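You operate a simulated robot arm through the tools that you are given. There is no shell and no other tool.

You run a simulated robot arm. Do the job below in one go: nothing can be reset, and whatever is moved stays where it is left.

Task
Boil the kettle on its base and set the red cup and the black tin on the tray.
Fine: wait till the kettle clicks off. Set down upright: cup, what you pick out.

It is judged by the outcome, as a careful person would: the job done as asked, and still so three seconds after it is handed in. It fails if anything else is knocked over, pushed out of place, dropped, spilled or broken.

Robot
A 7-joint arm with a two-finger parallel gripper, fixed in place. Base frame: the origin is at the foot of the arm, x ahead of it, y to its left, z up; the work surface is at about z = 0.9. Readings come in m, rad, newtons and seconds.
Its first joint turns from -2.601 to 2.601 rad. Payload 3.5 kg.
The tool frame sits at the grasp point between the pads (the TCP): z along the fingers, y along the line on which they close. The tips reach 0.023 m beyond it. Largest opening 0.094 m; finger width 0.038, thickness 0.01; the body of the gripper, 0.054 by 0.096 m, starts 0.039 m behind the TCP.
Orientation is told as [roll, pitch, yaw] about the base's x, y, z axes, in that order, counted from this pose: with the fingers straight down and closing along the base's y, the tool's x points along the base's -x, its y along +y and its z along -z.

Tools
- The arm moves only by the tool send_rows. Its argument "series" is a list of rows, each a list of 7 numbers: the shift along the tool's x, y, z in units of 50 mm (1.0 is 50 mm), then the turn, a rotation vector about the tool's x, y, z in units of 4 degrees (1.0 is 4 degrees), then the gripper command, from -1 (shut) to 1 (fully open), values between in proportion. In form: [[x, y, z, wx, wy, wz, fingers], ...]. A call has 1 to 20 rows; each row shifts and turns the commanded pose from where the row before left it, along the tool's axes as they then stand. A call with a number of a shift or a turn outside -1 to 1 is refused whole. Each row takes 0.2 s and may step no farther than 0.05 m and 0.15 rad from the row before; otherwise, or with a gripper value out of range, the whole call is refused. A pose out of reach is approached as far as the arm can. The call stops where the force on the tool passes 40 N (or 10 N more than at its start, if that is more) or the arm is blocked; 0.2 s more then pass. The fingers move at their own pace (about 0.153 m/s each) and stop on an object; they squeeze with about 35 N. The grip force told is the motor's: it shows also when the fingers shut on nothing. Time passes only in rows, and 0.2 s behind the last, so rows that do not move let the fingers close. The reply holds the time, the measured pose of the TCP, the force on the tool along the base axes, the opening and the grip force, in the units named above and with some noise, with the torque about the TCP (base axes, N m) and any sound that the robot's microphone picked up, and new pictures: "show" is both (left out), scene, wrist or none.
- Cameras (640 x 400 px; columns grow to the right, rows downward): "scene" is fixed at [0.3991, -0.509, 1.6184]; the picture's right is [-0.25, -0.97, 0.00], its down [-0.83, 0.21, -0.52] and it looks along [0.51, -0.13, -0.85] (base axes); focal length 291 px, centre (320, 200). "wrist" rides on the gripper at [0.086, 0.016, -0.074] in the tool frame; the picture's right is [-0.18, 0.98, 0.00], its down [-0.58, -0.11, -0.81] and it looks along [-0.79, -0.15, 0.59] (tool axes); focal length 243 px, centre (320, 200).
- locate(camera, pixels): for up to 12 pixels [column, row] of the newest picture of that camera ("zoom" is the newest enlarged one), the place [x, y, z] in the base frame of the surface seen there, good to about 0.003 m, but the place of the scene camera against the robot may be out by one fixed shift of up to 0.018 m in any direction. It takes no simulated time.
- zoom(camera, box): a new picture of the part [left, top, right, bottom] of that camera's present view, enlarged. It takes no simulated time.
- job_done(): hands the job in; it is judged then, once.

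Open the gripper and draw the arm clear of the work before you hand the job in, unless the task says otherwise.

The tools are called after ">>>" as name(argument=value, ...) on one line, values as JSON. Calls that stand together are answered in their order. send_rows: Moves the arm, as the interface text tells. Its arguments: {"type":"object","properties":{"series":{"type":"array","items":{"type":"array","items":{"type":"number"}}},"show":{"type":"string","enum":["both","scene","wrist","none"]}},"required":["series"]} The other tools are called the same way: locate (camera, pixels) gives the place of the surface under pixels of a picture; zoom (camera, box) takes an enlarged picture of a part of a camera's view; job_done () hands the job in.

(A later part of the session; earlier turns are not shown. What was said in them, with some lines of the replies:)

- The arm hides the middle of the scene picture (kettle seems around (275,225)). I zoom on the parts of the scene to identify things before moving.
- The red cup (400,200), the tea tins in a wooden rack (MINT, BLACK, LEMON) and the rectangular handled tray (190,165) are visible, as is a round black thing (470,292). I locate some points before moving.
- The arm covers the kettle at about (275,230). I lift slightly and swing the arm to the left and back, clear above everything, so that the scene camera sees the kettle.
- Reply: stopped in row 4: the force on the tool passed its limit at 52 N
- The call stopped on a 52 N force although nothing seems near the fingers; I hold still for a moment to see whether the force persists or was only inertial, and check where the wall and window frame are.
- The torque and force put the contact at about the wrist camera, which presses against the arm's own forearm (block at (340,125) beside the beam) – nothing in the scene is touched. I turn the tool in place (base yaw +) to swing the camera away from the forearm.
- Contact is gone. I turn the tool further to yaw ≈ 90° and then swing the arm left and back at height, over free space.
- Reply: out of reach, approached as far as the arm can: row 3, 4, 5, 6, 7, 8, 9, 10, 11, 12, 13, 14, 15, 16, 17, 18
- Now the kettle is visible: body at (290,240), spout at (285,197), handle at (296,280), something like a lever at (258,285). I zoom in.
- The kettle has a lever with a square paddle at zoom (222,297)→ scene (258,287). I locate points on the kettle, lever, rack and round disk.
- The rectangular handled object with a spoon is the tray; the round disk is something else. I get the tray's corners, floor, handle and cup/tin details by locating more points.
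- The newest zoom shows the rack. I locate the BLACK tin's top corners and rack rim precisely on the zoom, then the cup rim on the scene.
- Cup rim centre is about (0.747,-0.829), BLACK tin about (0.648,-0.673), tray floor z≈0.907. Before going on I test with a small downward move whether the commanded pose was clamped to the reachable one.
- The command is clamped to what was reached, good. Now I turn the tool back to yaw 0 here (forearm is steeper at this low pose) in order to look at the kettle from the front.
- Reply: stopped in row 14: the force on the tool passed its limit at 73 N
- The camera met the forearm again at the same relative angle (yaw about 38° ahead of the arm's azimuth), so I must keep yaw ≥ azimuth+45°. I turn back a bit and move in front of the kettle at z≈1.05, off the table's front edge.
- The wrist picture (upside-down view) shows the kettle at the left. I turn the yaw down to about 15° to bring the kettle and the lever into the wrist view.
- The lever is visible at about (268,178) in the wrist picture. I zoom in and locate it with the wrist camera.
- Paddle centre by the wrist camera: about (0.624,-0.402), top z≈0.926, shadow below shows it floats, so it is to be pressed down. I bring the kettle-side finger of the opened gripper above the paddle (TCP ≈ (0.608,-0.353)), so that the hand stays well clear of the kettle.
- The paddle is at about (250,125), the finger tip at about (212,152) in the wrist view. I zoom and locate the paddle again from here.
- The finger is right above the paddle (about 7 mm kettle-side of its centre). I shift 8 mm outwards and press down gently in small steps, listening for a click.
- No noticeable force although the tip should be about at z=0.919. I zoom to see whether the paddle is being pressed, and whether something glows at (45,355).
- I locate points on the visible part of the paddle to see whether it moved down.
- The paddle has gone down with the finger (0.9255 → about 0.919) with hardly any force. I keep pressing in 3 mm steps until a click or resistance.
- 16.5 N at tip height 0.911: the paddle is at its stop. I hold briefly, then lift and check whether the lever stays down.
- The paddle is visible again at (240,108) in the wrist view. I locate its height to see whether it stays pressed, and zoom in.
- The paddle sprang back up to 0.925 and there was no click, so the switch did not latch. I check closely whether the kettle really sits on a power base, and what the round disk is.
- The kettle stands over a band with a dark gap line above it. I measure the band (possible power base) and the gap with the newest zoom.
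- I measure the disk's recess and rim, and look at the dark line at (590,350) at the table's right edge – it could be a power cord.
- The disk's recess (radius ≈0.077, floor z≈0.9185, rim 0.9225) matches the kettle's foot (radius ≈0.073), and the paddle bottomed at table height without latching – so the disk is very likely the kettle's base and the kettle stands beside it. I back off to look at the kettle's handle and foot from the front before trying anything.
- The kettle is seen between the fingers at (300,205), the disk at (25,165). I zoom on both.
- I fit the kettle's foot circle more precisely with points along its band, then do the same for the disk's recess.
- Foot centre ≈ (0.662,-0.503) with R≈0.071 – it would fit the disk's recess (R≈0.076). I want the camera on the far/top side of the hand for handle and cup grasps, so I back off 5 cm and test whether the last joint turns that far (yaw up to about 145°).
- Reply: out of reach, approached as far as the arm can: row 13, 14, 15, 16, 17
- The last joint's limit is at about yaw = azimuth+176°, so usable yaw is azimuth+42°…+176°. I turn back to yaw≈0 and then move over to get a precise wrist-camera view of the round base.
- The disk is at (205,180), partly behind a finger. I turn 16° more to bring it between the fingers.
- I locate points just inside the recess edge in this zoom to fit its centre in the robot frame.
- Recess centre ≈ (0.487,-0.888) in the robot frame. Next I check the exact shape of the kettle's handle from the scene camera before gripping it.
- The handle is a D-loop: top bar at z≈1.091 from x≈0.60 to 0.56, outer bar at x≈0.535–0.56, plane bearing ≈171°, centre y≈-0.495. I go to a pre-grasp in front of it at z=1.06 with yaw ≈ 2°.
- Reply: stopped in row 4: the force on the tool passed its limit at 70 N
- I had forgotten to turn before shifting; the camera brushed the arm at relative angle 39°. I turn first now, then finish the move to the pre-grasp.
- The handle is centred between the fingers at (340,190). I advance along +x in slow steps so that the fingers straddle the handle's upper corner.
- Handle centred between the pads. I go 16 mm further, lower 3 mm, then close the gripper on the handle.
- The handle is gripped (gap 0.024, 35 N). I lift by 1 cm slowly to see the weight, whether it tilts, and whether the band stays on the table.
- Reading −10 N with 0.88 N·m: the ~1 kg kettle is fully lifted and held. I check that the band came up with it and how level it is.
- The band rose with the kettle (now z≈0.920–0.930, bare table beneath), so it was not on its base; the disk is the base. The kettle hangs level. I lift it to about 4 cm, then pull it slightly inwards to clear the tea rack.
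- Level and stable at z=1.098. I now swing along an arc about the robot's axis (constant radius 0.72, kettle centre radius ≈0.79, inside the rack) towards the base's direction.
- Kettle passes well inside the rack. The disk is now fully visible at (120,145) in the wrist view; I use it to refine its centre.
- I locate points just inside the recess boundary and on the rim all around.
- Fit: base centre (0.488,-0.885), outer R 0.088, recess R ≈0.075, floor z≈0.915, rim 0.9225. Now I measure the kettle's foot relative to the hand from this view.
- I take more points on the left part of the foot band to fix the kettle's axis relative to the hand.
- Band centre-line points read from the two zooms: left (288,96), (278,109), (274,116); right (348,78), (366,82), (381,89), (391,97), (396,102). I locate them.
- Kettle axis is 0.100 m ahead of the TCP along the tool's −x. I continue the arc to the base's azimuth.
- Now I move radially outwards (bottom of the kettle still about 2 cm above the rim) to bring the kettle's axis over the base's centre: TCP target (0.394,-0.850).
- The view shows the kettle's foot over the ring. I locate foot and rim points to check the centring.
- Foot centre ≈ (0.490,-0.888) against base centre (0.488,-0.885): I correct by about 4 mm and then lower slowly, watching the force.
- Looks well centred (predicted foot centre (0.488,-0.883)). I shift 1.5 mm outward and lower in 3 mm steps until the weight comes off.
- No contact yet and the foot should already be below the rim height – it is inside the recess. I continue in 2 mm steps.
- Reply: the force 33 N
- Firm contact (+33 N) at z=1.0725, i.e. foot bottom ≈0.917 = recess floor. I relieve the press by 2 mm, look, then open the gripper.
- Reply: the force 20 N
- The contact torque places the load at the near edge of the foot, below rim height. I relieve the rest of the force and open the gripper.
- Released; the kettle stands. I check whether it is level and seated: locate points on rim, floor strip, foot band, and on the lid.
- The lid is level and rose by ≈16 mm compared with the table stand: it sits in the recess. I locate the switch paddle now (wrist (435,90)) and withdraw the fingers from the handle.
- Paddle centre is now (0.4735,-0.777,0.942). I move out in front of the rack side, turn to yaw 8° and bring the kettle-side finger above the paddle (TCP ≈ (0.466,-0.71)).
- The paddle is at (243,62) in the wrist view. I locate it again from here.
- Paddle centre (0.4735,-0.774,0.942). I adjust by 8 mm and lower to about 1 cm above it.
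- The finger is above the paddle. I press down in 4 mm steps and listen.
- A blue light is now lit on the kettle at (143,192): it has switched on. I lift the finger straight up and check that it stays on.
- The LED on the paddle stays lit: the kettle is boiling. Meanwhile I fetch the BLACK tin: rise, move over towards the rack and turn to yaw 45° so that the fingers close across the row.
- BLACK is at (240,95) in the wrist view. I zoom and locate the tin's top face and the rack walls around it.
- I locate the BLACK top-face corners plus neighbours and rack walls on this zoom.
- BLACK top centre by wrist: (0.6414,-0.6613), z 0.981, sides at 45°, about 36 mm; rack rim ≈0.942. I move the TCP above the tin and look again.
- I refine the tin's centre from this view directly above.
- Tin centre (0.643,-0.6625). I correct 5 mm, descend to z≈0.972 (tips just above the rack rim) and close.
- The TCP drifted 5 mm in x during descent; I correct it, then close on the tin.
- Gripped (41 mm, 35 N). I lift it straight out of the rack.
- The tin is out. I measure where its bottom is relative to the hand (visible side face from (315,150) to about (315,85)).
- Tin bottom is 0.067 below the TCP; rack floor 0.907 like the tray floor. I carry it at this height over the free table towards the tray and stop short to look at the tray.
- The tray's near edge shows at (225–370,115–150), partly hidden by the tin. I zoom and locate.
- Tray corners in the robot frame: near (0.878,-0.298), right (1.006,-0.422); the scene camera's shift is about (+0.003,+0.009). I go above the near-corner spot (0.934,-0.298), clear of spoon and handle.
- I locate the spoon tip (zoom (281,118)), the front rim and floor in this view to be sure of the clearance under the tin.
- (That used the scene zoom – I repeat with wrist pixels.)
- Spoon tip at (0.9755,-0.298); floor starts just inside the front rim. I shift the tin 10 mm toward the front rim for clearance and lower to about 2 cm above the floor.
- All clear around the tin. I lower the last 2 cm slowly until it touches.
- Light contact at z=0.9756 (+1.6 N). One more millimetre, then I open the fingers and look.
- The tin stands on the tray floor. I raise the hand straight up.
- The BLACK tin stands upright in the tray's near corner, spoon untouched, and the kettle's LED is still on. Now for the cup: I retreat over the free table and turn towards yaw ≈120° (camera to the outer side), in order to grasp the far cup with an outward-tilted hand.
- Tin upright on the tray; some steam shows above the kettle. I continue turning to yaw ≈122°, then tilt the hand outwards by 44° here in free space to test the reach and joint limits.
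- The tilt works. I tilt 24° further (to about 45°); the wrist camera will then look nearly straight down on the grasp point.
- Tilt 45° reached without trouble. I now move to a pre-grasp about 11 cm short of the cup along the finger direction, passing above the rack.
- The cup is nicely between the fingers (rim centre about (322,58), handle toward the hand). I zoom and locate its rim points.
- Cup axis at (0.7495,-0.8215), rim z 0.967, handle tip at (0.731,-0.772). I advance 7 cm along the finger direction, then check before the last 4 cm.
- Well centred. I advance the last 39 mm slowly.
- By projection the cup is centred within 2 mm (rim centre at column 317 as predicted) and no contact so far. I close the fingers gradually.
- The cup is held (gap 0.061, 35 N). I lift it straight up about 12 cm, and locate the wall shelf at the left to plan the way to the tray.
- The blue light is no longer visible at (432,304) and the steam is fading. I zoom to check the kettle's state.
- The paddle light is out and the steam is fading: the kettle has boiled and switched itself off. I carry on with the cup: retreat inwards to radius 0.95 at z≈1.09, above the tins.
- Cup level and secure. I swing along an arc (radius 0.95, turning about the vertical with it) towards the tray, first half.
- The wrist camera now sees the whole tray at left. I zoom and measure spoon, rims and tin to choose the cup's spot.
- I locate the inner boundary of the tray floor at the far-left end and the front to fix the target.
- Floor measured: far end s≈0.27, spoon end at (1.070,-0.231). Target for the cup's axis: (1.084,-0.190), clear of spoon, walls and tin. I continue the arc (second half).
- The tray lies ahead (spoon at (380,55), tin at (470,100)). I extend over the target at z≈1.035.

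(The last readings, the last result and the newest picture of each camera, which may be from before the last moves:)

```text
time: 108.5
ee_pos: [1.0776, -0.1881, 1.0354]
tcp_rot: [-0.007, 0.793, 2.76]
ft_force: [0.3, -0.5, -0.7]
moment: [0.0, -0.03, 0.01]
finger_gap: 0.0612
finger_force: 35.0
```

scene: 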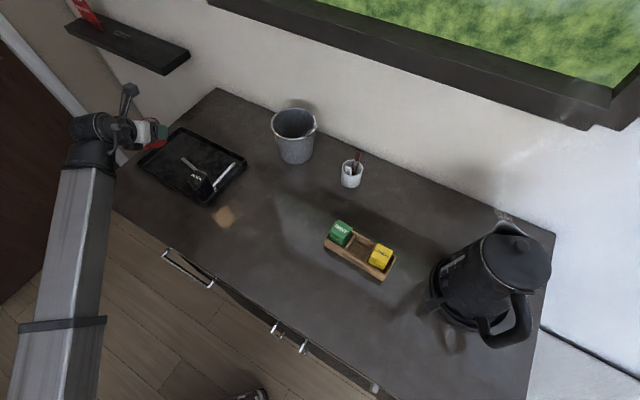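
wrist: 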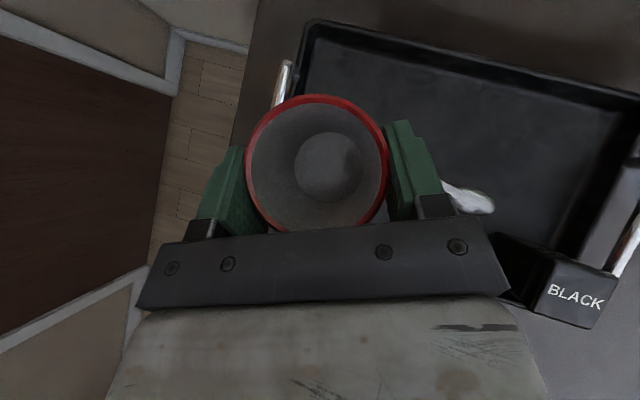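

Position is on target (1.0776,-0.1881). I lower vertically 6 cm in three steps and check.

>>> send_rows(series=[[-0.285, 0, 0.281, 0, 0, 0, -1], [-0.285, 0, 0.281, 0, 0, 0, -1], [-0.285, 0, 0.281, 0, 0, 0, -1], [0, 0, 0, 0, 0, 0, -1]], show="both")

>>> zoom(camera="scene", box=[90, 80, 240, 220])

>>> zoom(camera="wrist", box=[180, 40, 500, 250])

```text
time: 109.5
ee_pos: [1.0764, -0.1873, 0.9735]
tcp_rot: [-0.009, 0.791, 2.761]
ft_force: [0.3, 0.5, -1.9]
moment: [0.01, 0.01, 0.0]
finger_gap: 0.0607
finger_force: 35.4
```

scene: 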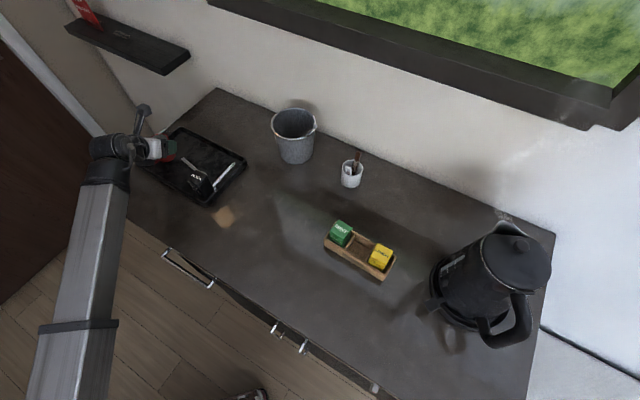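
wrist: 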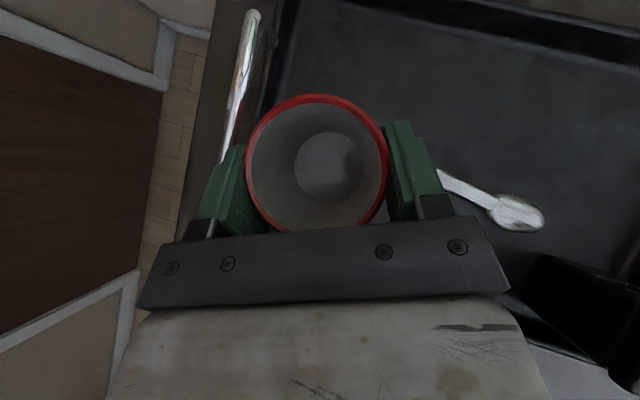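

```text
2.86 times, centred on (165, 150) of scene
```

zoom: 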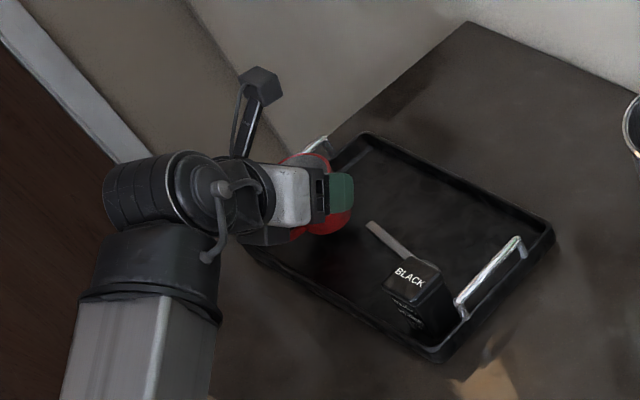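

```text
1.90 times, centred on (340, 145) of wrist
```

zoom: 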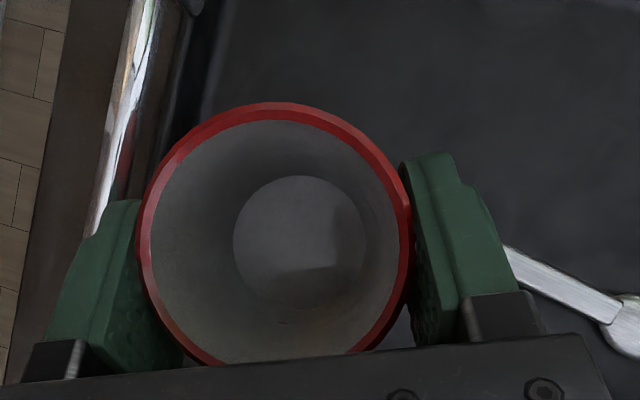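

The left finger is near the tray's far handle in the picture ((240,80) to (228,150)). I locate handle and wall points to check the clearance before lowering the last 17 mm.

>>> locate(camera="wrist", pixels=[[252, 20], [243, 60], [235, 100], [228, 135], [225, 155], [262, 90], [268, 75], [275, 90], [232, 170], [222, 185], [285, 60], [250, 100]])

```text
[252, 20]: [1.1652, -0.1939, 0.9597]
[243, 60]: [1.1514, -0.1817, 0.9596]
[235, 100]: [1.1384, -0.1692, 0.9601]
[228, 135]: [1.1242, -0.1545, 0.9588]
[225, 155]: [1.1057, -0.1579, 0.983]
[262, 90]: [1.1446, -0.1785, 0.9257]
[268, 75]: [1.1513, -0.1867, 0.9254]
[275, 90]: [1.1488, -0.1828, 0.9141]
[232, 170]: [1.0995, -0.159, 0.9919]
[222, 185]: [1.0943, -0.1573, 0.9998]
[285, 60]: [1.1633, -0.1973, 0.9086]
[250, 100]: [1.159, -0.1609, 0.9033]
```

Handle bar is at s≈0.277; I shift the cup by 4 mm away from it and 6 mm toward the front, then lower in small steps until contact.

>>> send_rows(series=[[-0.101, 0.027, -0.1025, 0, 0, 0, -1], [-0.1, 0, 0.0985, 0, 0, 0, -1], [-0.085, 0, 0.084, 0, 0, 0, -1], [0, 0, 0, 0, 0, 0, -1]], show="none")

```text
time: 110.5
ee_pos: [1.0695, -0.1862, 0.9628]
tcp_rot: [-0.007, 0.793, 2.761]
ft_force: [0.8, -0.6, -1.6]
moment: [0.01, 0.03, 0.03]
finger_gap: 0.0609
finger_force: 35.2
```

>>> send_rows(series=[[-0.043, 0, 0.042, 0, 0, 0, -1], [-0.028, 0, 0.028, 0, 0, 0, -1], [0, 0, 0, 0, 0, 0, -1]], show="none")

```text
time: 111.3
ee_pos: [1.0693, -0.1862, 0.9587]
tcp_rot: [-0.007, 0.795, 2.76]
ft_force: [1.1, -1.1, 7.8]
moment: [0.04, 0.02, 0.02]
finger_gap: 0.0605
finger_force: 34.8
```

Contact (+7.8 N) at z=0.9587. I open the fingers just a little (to about 68 mm) and look.

>>> send_rows(series=[[0, 0, 0, 0, 0, 0, 0.32], [0, 0, 0, 0, 0, 0, 0.36], [0, 0, 0, 0, 0, 0, 0.4], [0, 0, 0, 0, 0, 0, 0.44], [0, 0, 0, 0, 0, 0, 0.44]], show="both")

>>> zoom(camera="wrist", box=[180, 40, 500, 250])

>>> zoom(camera="scene", box=[90, 80, 240, 220])

```text
time: 112.5
ee_pos: [1.0687, -0.1845, 0.9573]
tcp_rot: [-0.006, 0.792, 2.762]
ft_force: [0.5, -0.7, -0.5]
moment: [-0.02, 0.02, 0.01]
finger_gap: 0.0678
finger_force: 0.0
```

scene: 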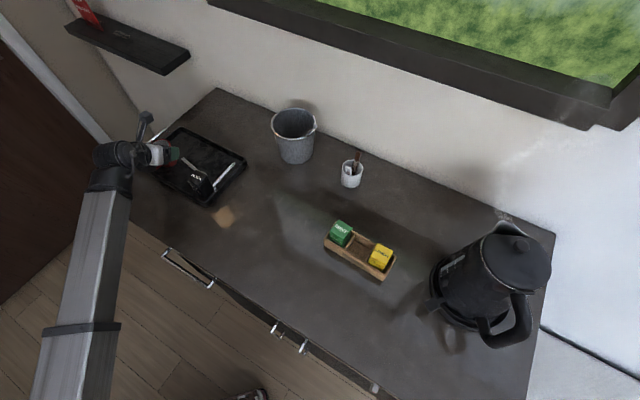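
wrist: 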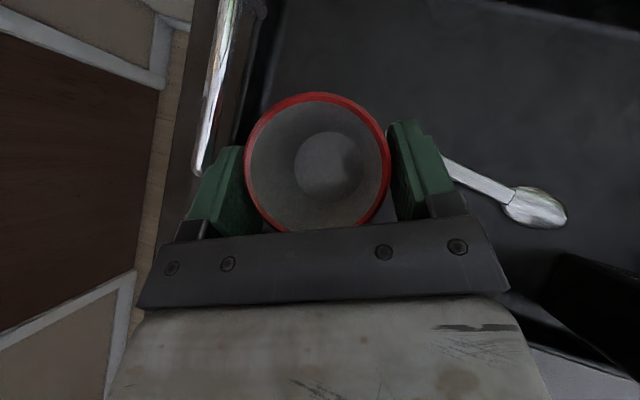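

```text
1.90 times, centred on (340, 145) of wrist
```

zoom: 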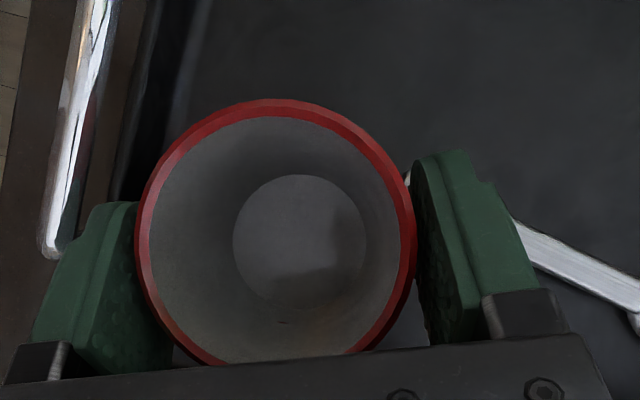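

```text
2.86 times, centred on (165, 150) of scene
```

zoom: 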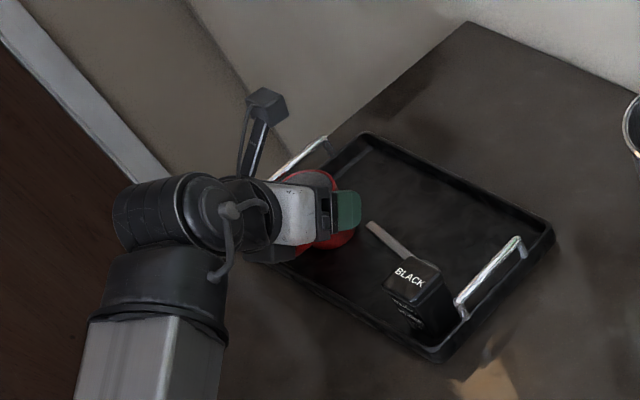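

Cup stands free. I open slightly more (74 mm, still clear of the tray handle) and draw back along the finger direction.

>>> send_rows(series=[[0, 0, 0, 0, 0, 0, 0.57], [0, 0, 0, 0, 0, 0, 0.57], [0, 0, -0.15, 0, 0, 0, 0.57], [0, 0, -0.25, 0, 0, 0, 0.57], [0, 0, -0.4, 0, 0, 0, 0.57], [0, 0, -0.5, 0, 0, 0, 0.57], [0, 0, -0.6, 0, 0, 0, 0.57], [0, 0, -0.7, 0, 0, 0, 0.57]], show="both")

>>> zoom(camera="scene", box=[90, 80, 260, 220])

>>> zoom(camera="wrist", box=[180, 0, 500, 220])

```text
time: 114.3
ee_pos: [0.9838, -0.1503, 1.0493]
tcp_rot: [-0.006, 0.793, 2.764]
ft_force: [-0.5, 0.5, 0.7]
moment: [0.05, 0.0, -0.01]
finger_gap: 0.0739
finger_force: 0.1
```

scene: 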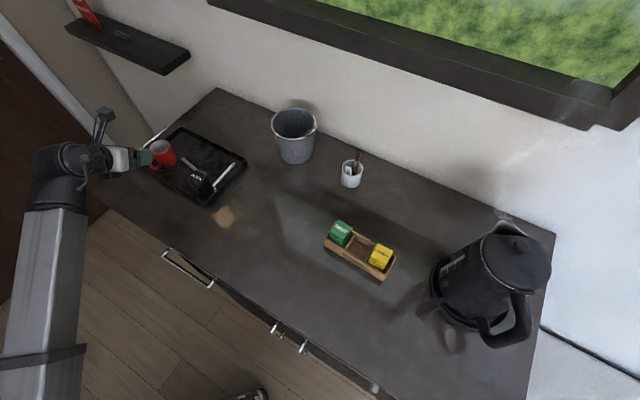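
wrist: 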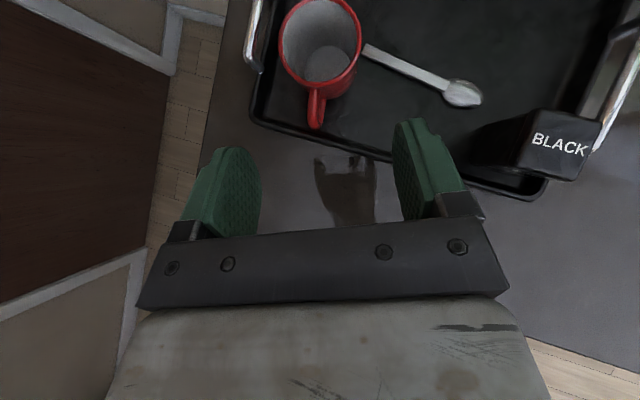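

```text
2.86 times, centred on (175, 150) of scene
```

zoom: 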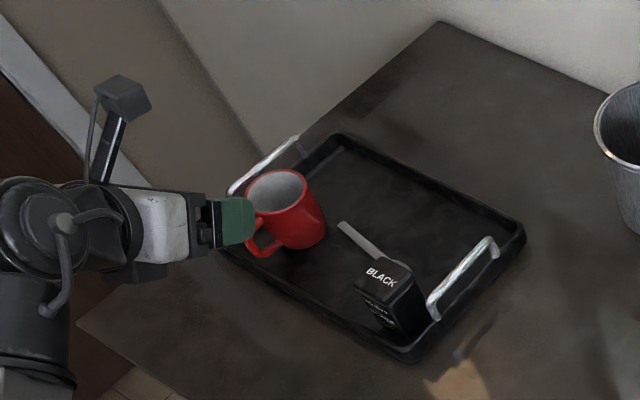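

```text
1.82 times, centred on (340, 110) of wrist
```

zoom: 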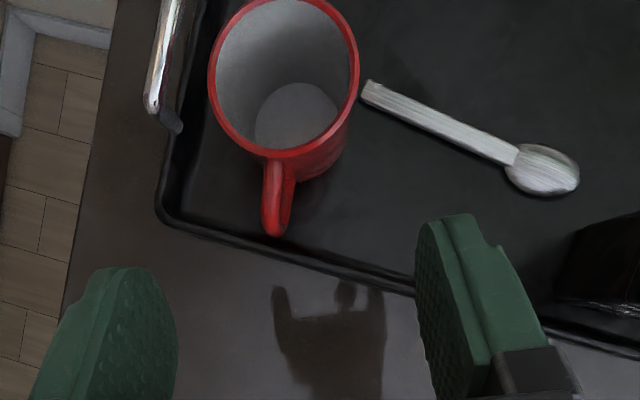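

The cup stands on the tray near the far-left corner, the spoon is untouched. I check that the cup is level via rim heights and where its handle is relative to the tray's rim.

>>> locate(camera="wrist", pixels=[[281, 40], [290, 70], [312, 84], [340, 78], [357, 50], [357, 25], [345, 5], [300, 5], [316, 125], [318, 110], [318, 65], [368, 50]])

>>> zoom(camera="scene", box=[420, 210, 560, 360])

```text
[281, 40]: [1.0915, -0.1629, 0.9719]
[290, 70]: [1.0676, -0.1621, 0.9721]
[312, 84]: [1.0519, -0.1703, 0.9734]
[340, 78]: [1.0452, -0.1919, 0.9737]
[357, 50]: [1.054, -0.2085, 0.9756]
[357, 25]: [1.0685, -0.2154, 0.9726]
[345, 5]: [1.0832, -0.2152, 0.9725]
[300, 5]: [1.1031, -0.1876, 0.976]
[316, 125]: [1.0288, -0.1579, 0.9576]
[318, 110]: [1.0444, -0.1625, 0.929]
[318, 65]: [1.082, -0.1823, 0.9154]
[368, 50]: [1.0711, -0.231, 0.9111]
```

```text
2.67 times, centred on (490, 285) of scene
```

zoom: 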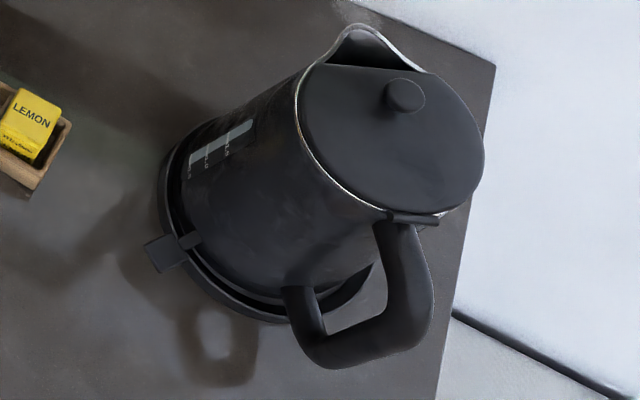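

The cup rim is level (z 0.972–0.976 all round, centre (1.074,-0.189)) and the kettle stands on its base with the light out. I open fully and draw the arm back, clear of the work.

>>> send_rows(series=[[-0.224, 0, -0.341, 0, 0, 0, 0.8], [-0.448, 0, -0.682, 0, 0, 0, 1], [-0.448, 0, -0.682, 0, 0, 0, 1], [-0.448, 0, -0.682, 0, 0, 0, 1], [-0.448, 0, -0.682, 0, 0, 0, 1], [-0.224, 0, -0.341, 0, 0, 0, 1], [0, 0, 0, 0, 0, 0, 1], [0, 0, 0, 0, 0, 0, 1], [0, 0, 0, 0, 0, 0, 1], [0, 0, 0, 0, 0, 0, 1], [0, 0, 0, 0, 0, 0, 1]], show="both")

>>> zoom(camera="scene", box=[110, 90, 290, 230])

>>> zoom(camera="scene", box=[310, 140, 560, 360])

```text
time: 116.7
ee_pos: [0.7964, -0.079, 1.0884]
tcp_rot: [-0.006, 0.793, 2.761]
ft_force: [-0.9, 0.4, 0.7]
moment: [0.0, 0.02, 0.02]
finger_gap: 0.0939
finger_force: 0.0
```

scene: 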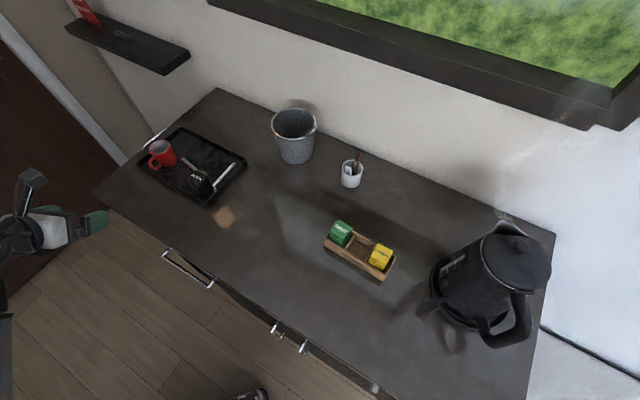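
wrist: 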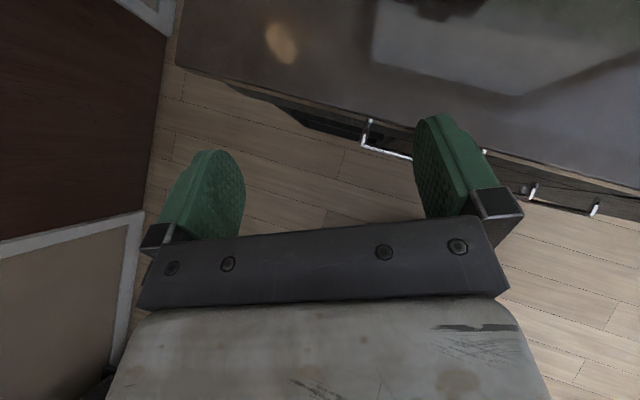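

```text
2.86 times, centred on (200, 160) of scene
```

zoom: 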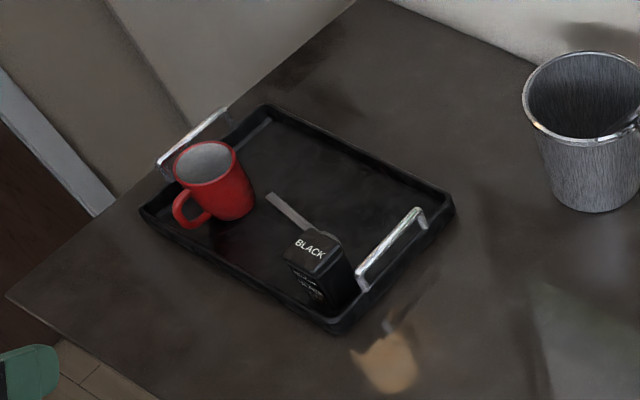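

```text
1.82 times, centred on (435, 250) of scene
```

zoom: 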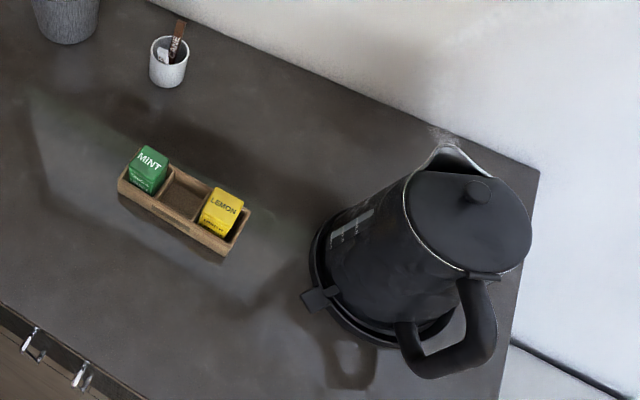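

All is in place: cup and BLACK tin on the tray, the rack, spoon and other things unmoved. To be sure that the kettle has finished, I wait four more seconds, listening, and look at its paddle again.

>>> send_rows(series=[[0, 0, 0, 0, 0, 0, 1], [0, 0, 0, 0, 0, 0, 1], [0, 0, 0, 0, 0, 0, 1], [0, 0, 0, 0, 0, 0, 1], [0, 0, 0, 0, 0, 0, 1], [0, 0, 0, 0, 0, 0, 1], [0, 0, 0, 0, 0, 0, 1], [0, 0, 0, 0, 0, 0, 1], [0, 0, 0, 0, 0, 0, 1], [0, 0, 0, 0, 0, 0, 1], [0, 0, 0, 0, 0, 0, 1], [0, 0, 0, 0, 0, 0, 1], [0, 0, 0, 0, 0, 0, 1], [0, 0, 0, 0, 0, 0, 1], [0, 0, 0, 0, 0, 0, 1], [0, 0, 0, 0, 0, 0, 1], [0, 0, 0, 0, 0, 0, 1], [0, 0, 0, 0, 0, 0, 1], [0, 0, 0, 0, 0, 0, 1], [0, 0, 0, 0, 0, 0, 1]], show="scene")

>>> zoom(camera="scene", box=[410, 200, 560, 360])

```text
time: 120.9
ee_pos: [0.797, -0.0794, 1.0883]
tcp_rot: [-0.008, 0.792, 2.76]
ft_force: [-0.7, 0.4, -0.1]
moment: [0.02, -0.03, -0.01]
finger_gap: 0.094
finger_force: 0.1
```

scene: 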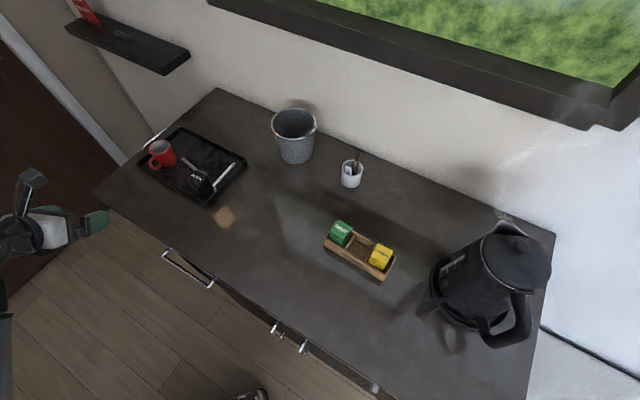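

```text
2.50 times, centred on (485, 280) of scene
```

zoom: 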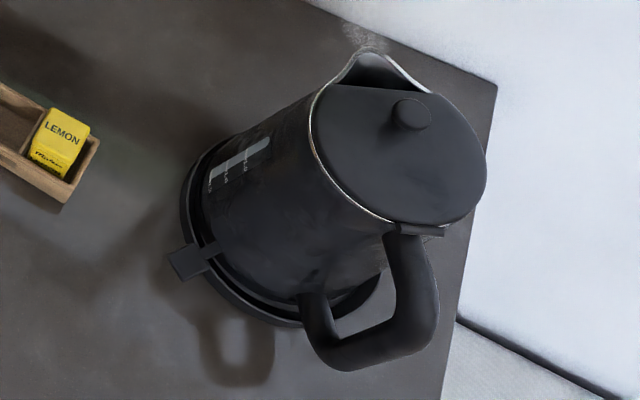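

The kettle sits on its base with its light out, and only a wisp of steam is left from the boil. The red cup and BLACK tin stand upright on the tray. The gripper is open and the arm is clear, so I hand the job in.

>>> job_done()

```text
The job is handed in.
```

The kettle has boiled on its base, and the red cup and the black tin are standing upright on the tray. I handed the job in with the gripper open and the arm clear.

- **Kettle:** it was standing on the bare table, so the switch would not hold at first. I lifted it by the handle onto its round base and switched it on there. It steamed for about ten seconds, then its light went out and has stayed out. The microphone never reported a click, so I'm relying on the light and the fading steam to say it switched itself off.
- **Black tin:** it is in the tray corner nearest the robot.
- **Red cup:** it is towards the far-left end of the tray. Its rim measured level after I let go.
- **Everything else:** the spoon, tea rack, other tins, utensil cup and bucket look unmoved in the final pictures.

Early on, the wrist camera pressed against the robot's own arm three times. Nothing on the table was touched.
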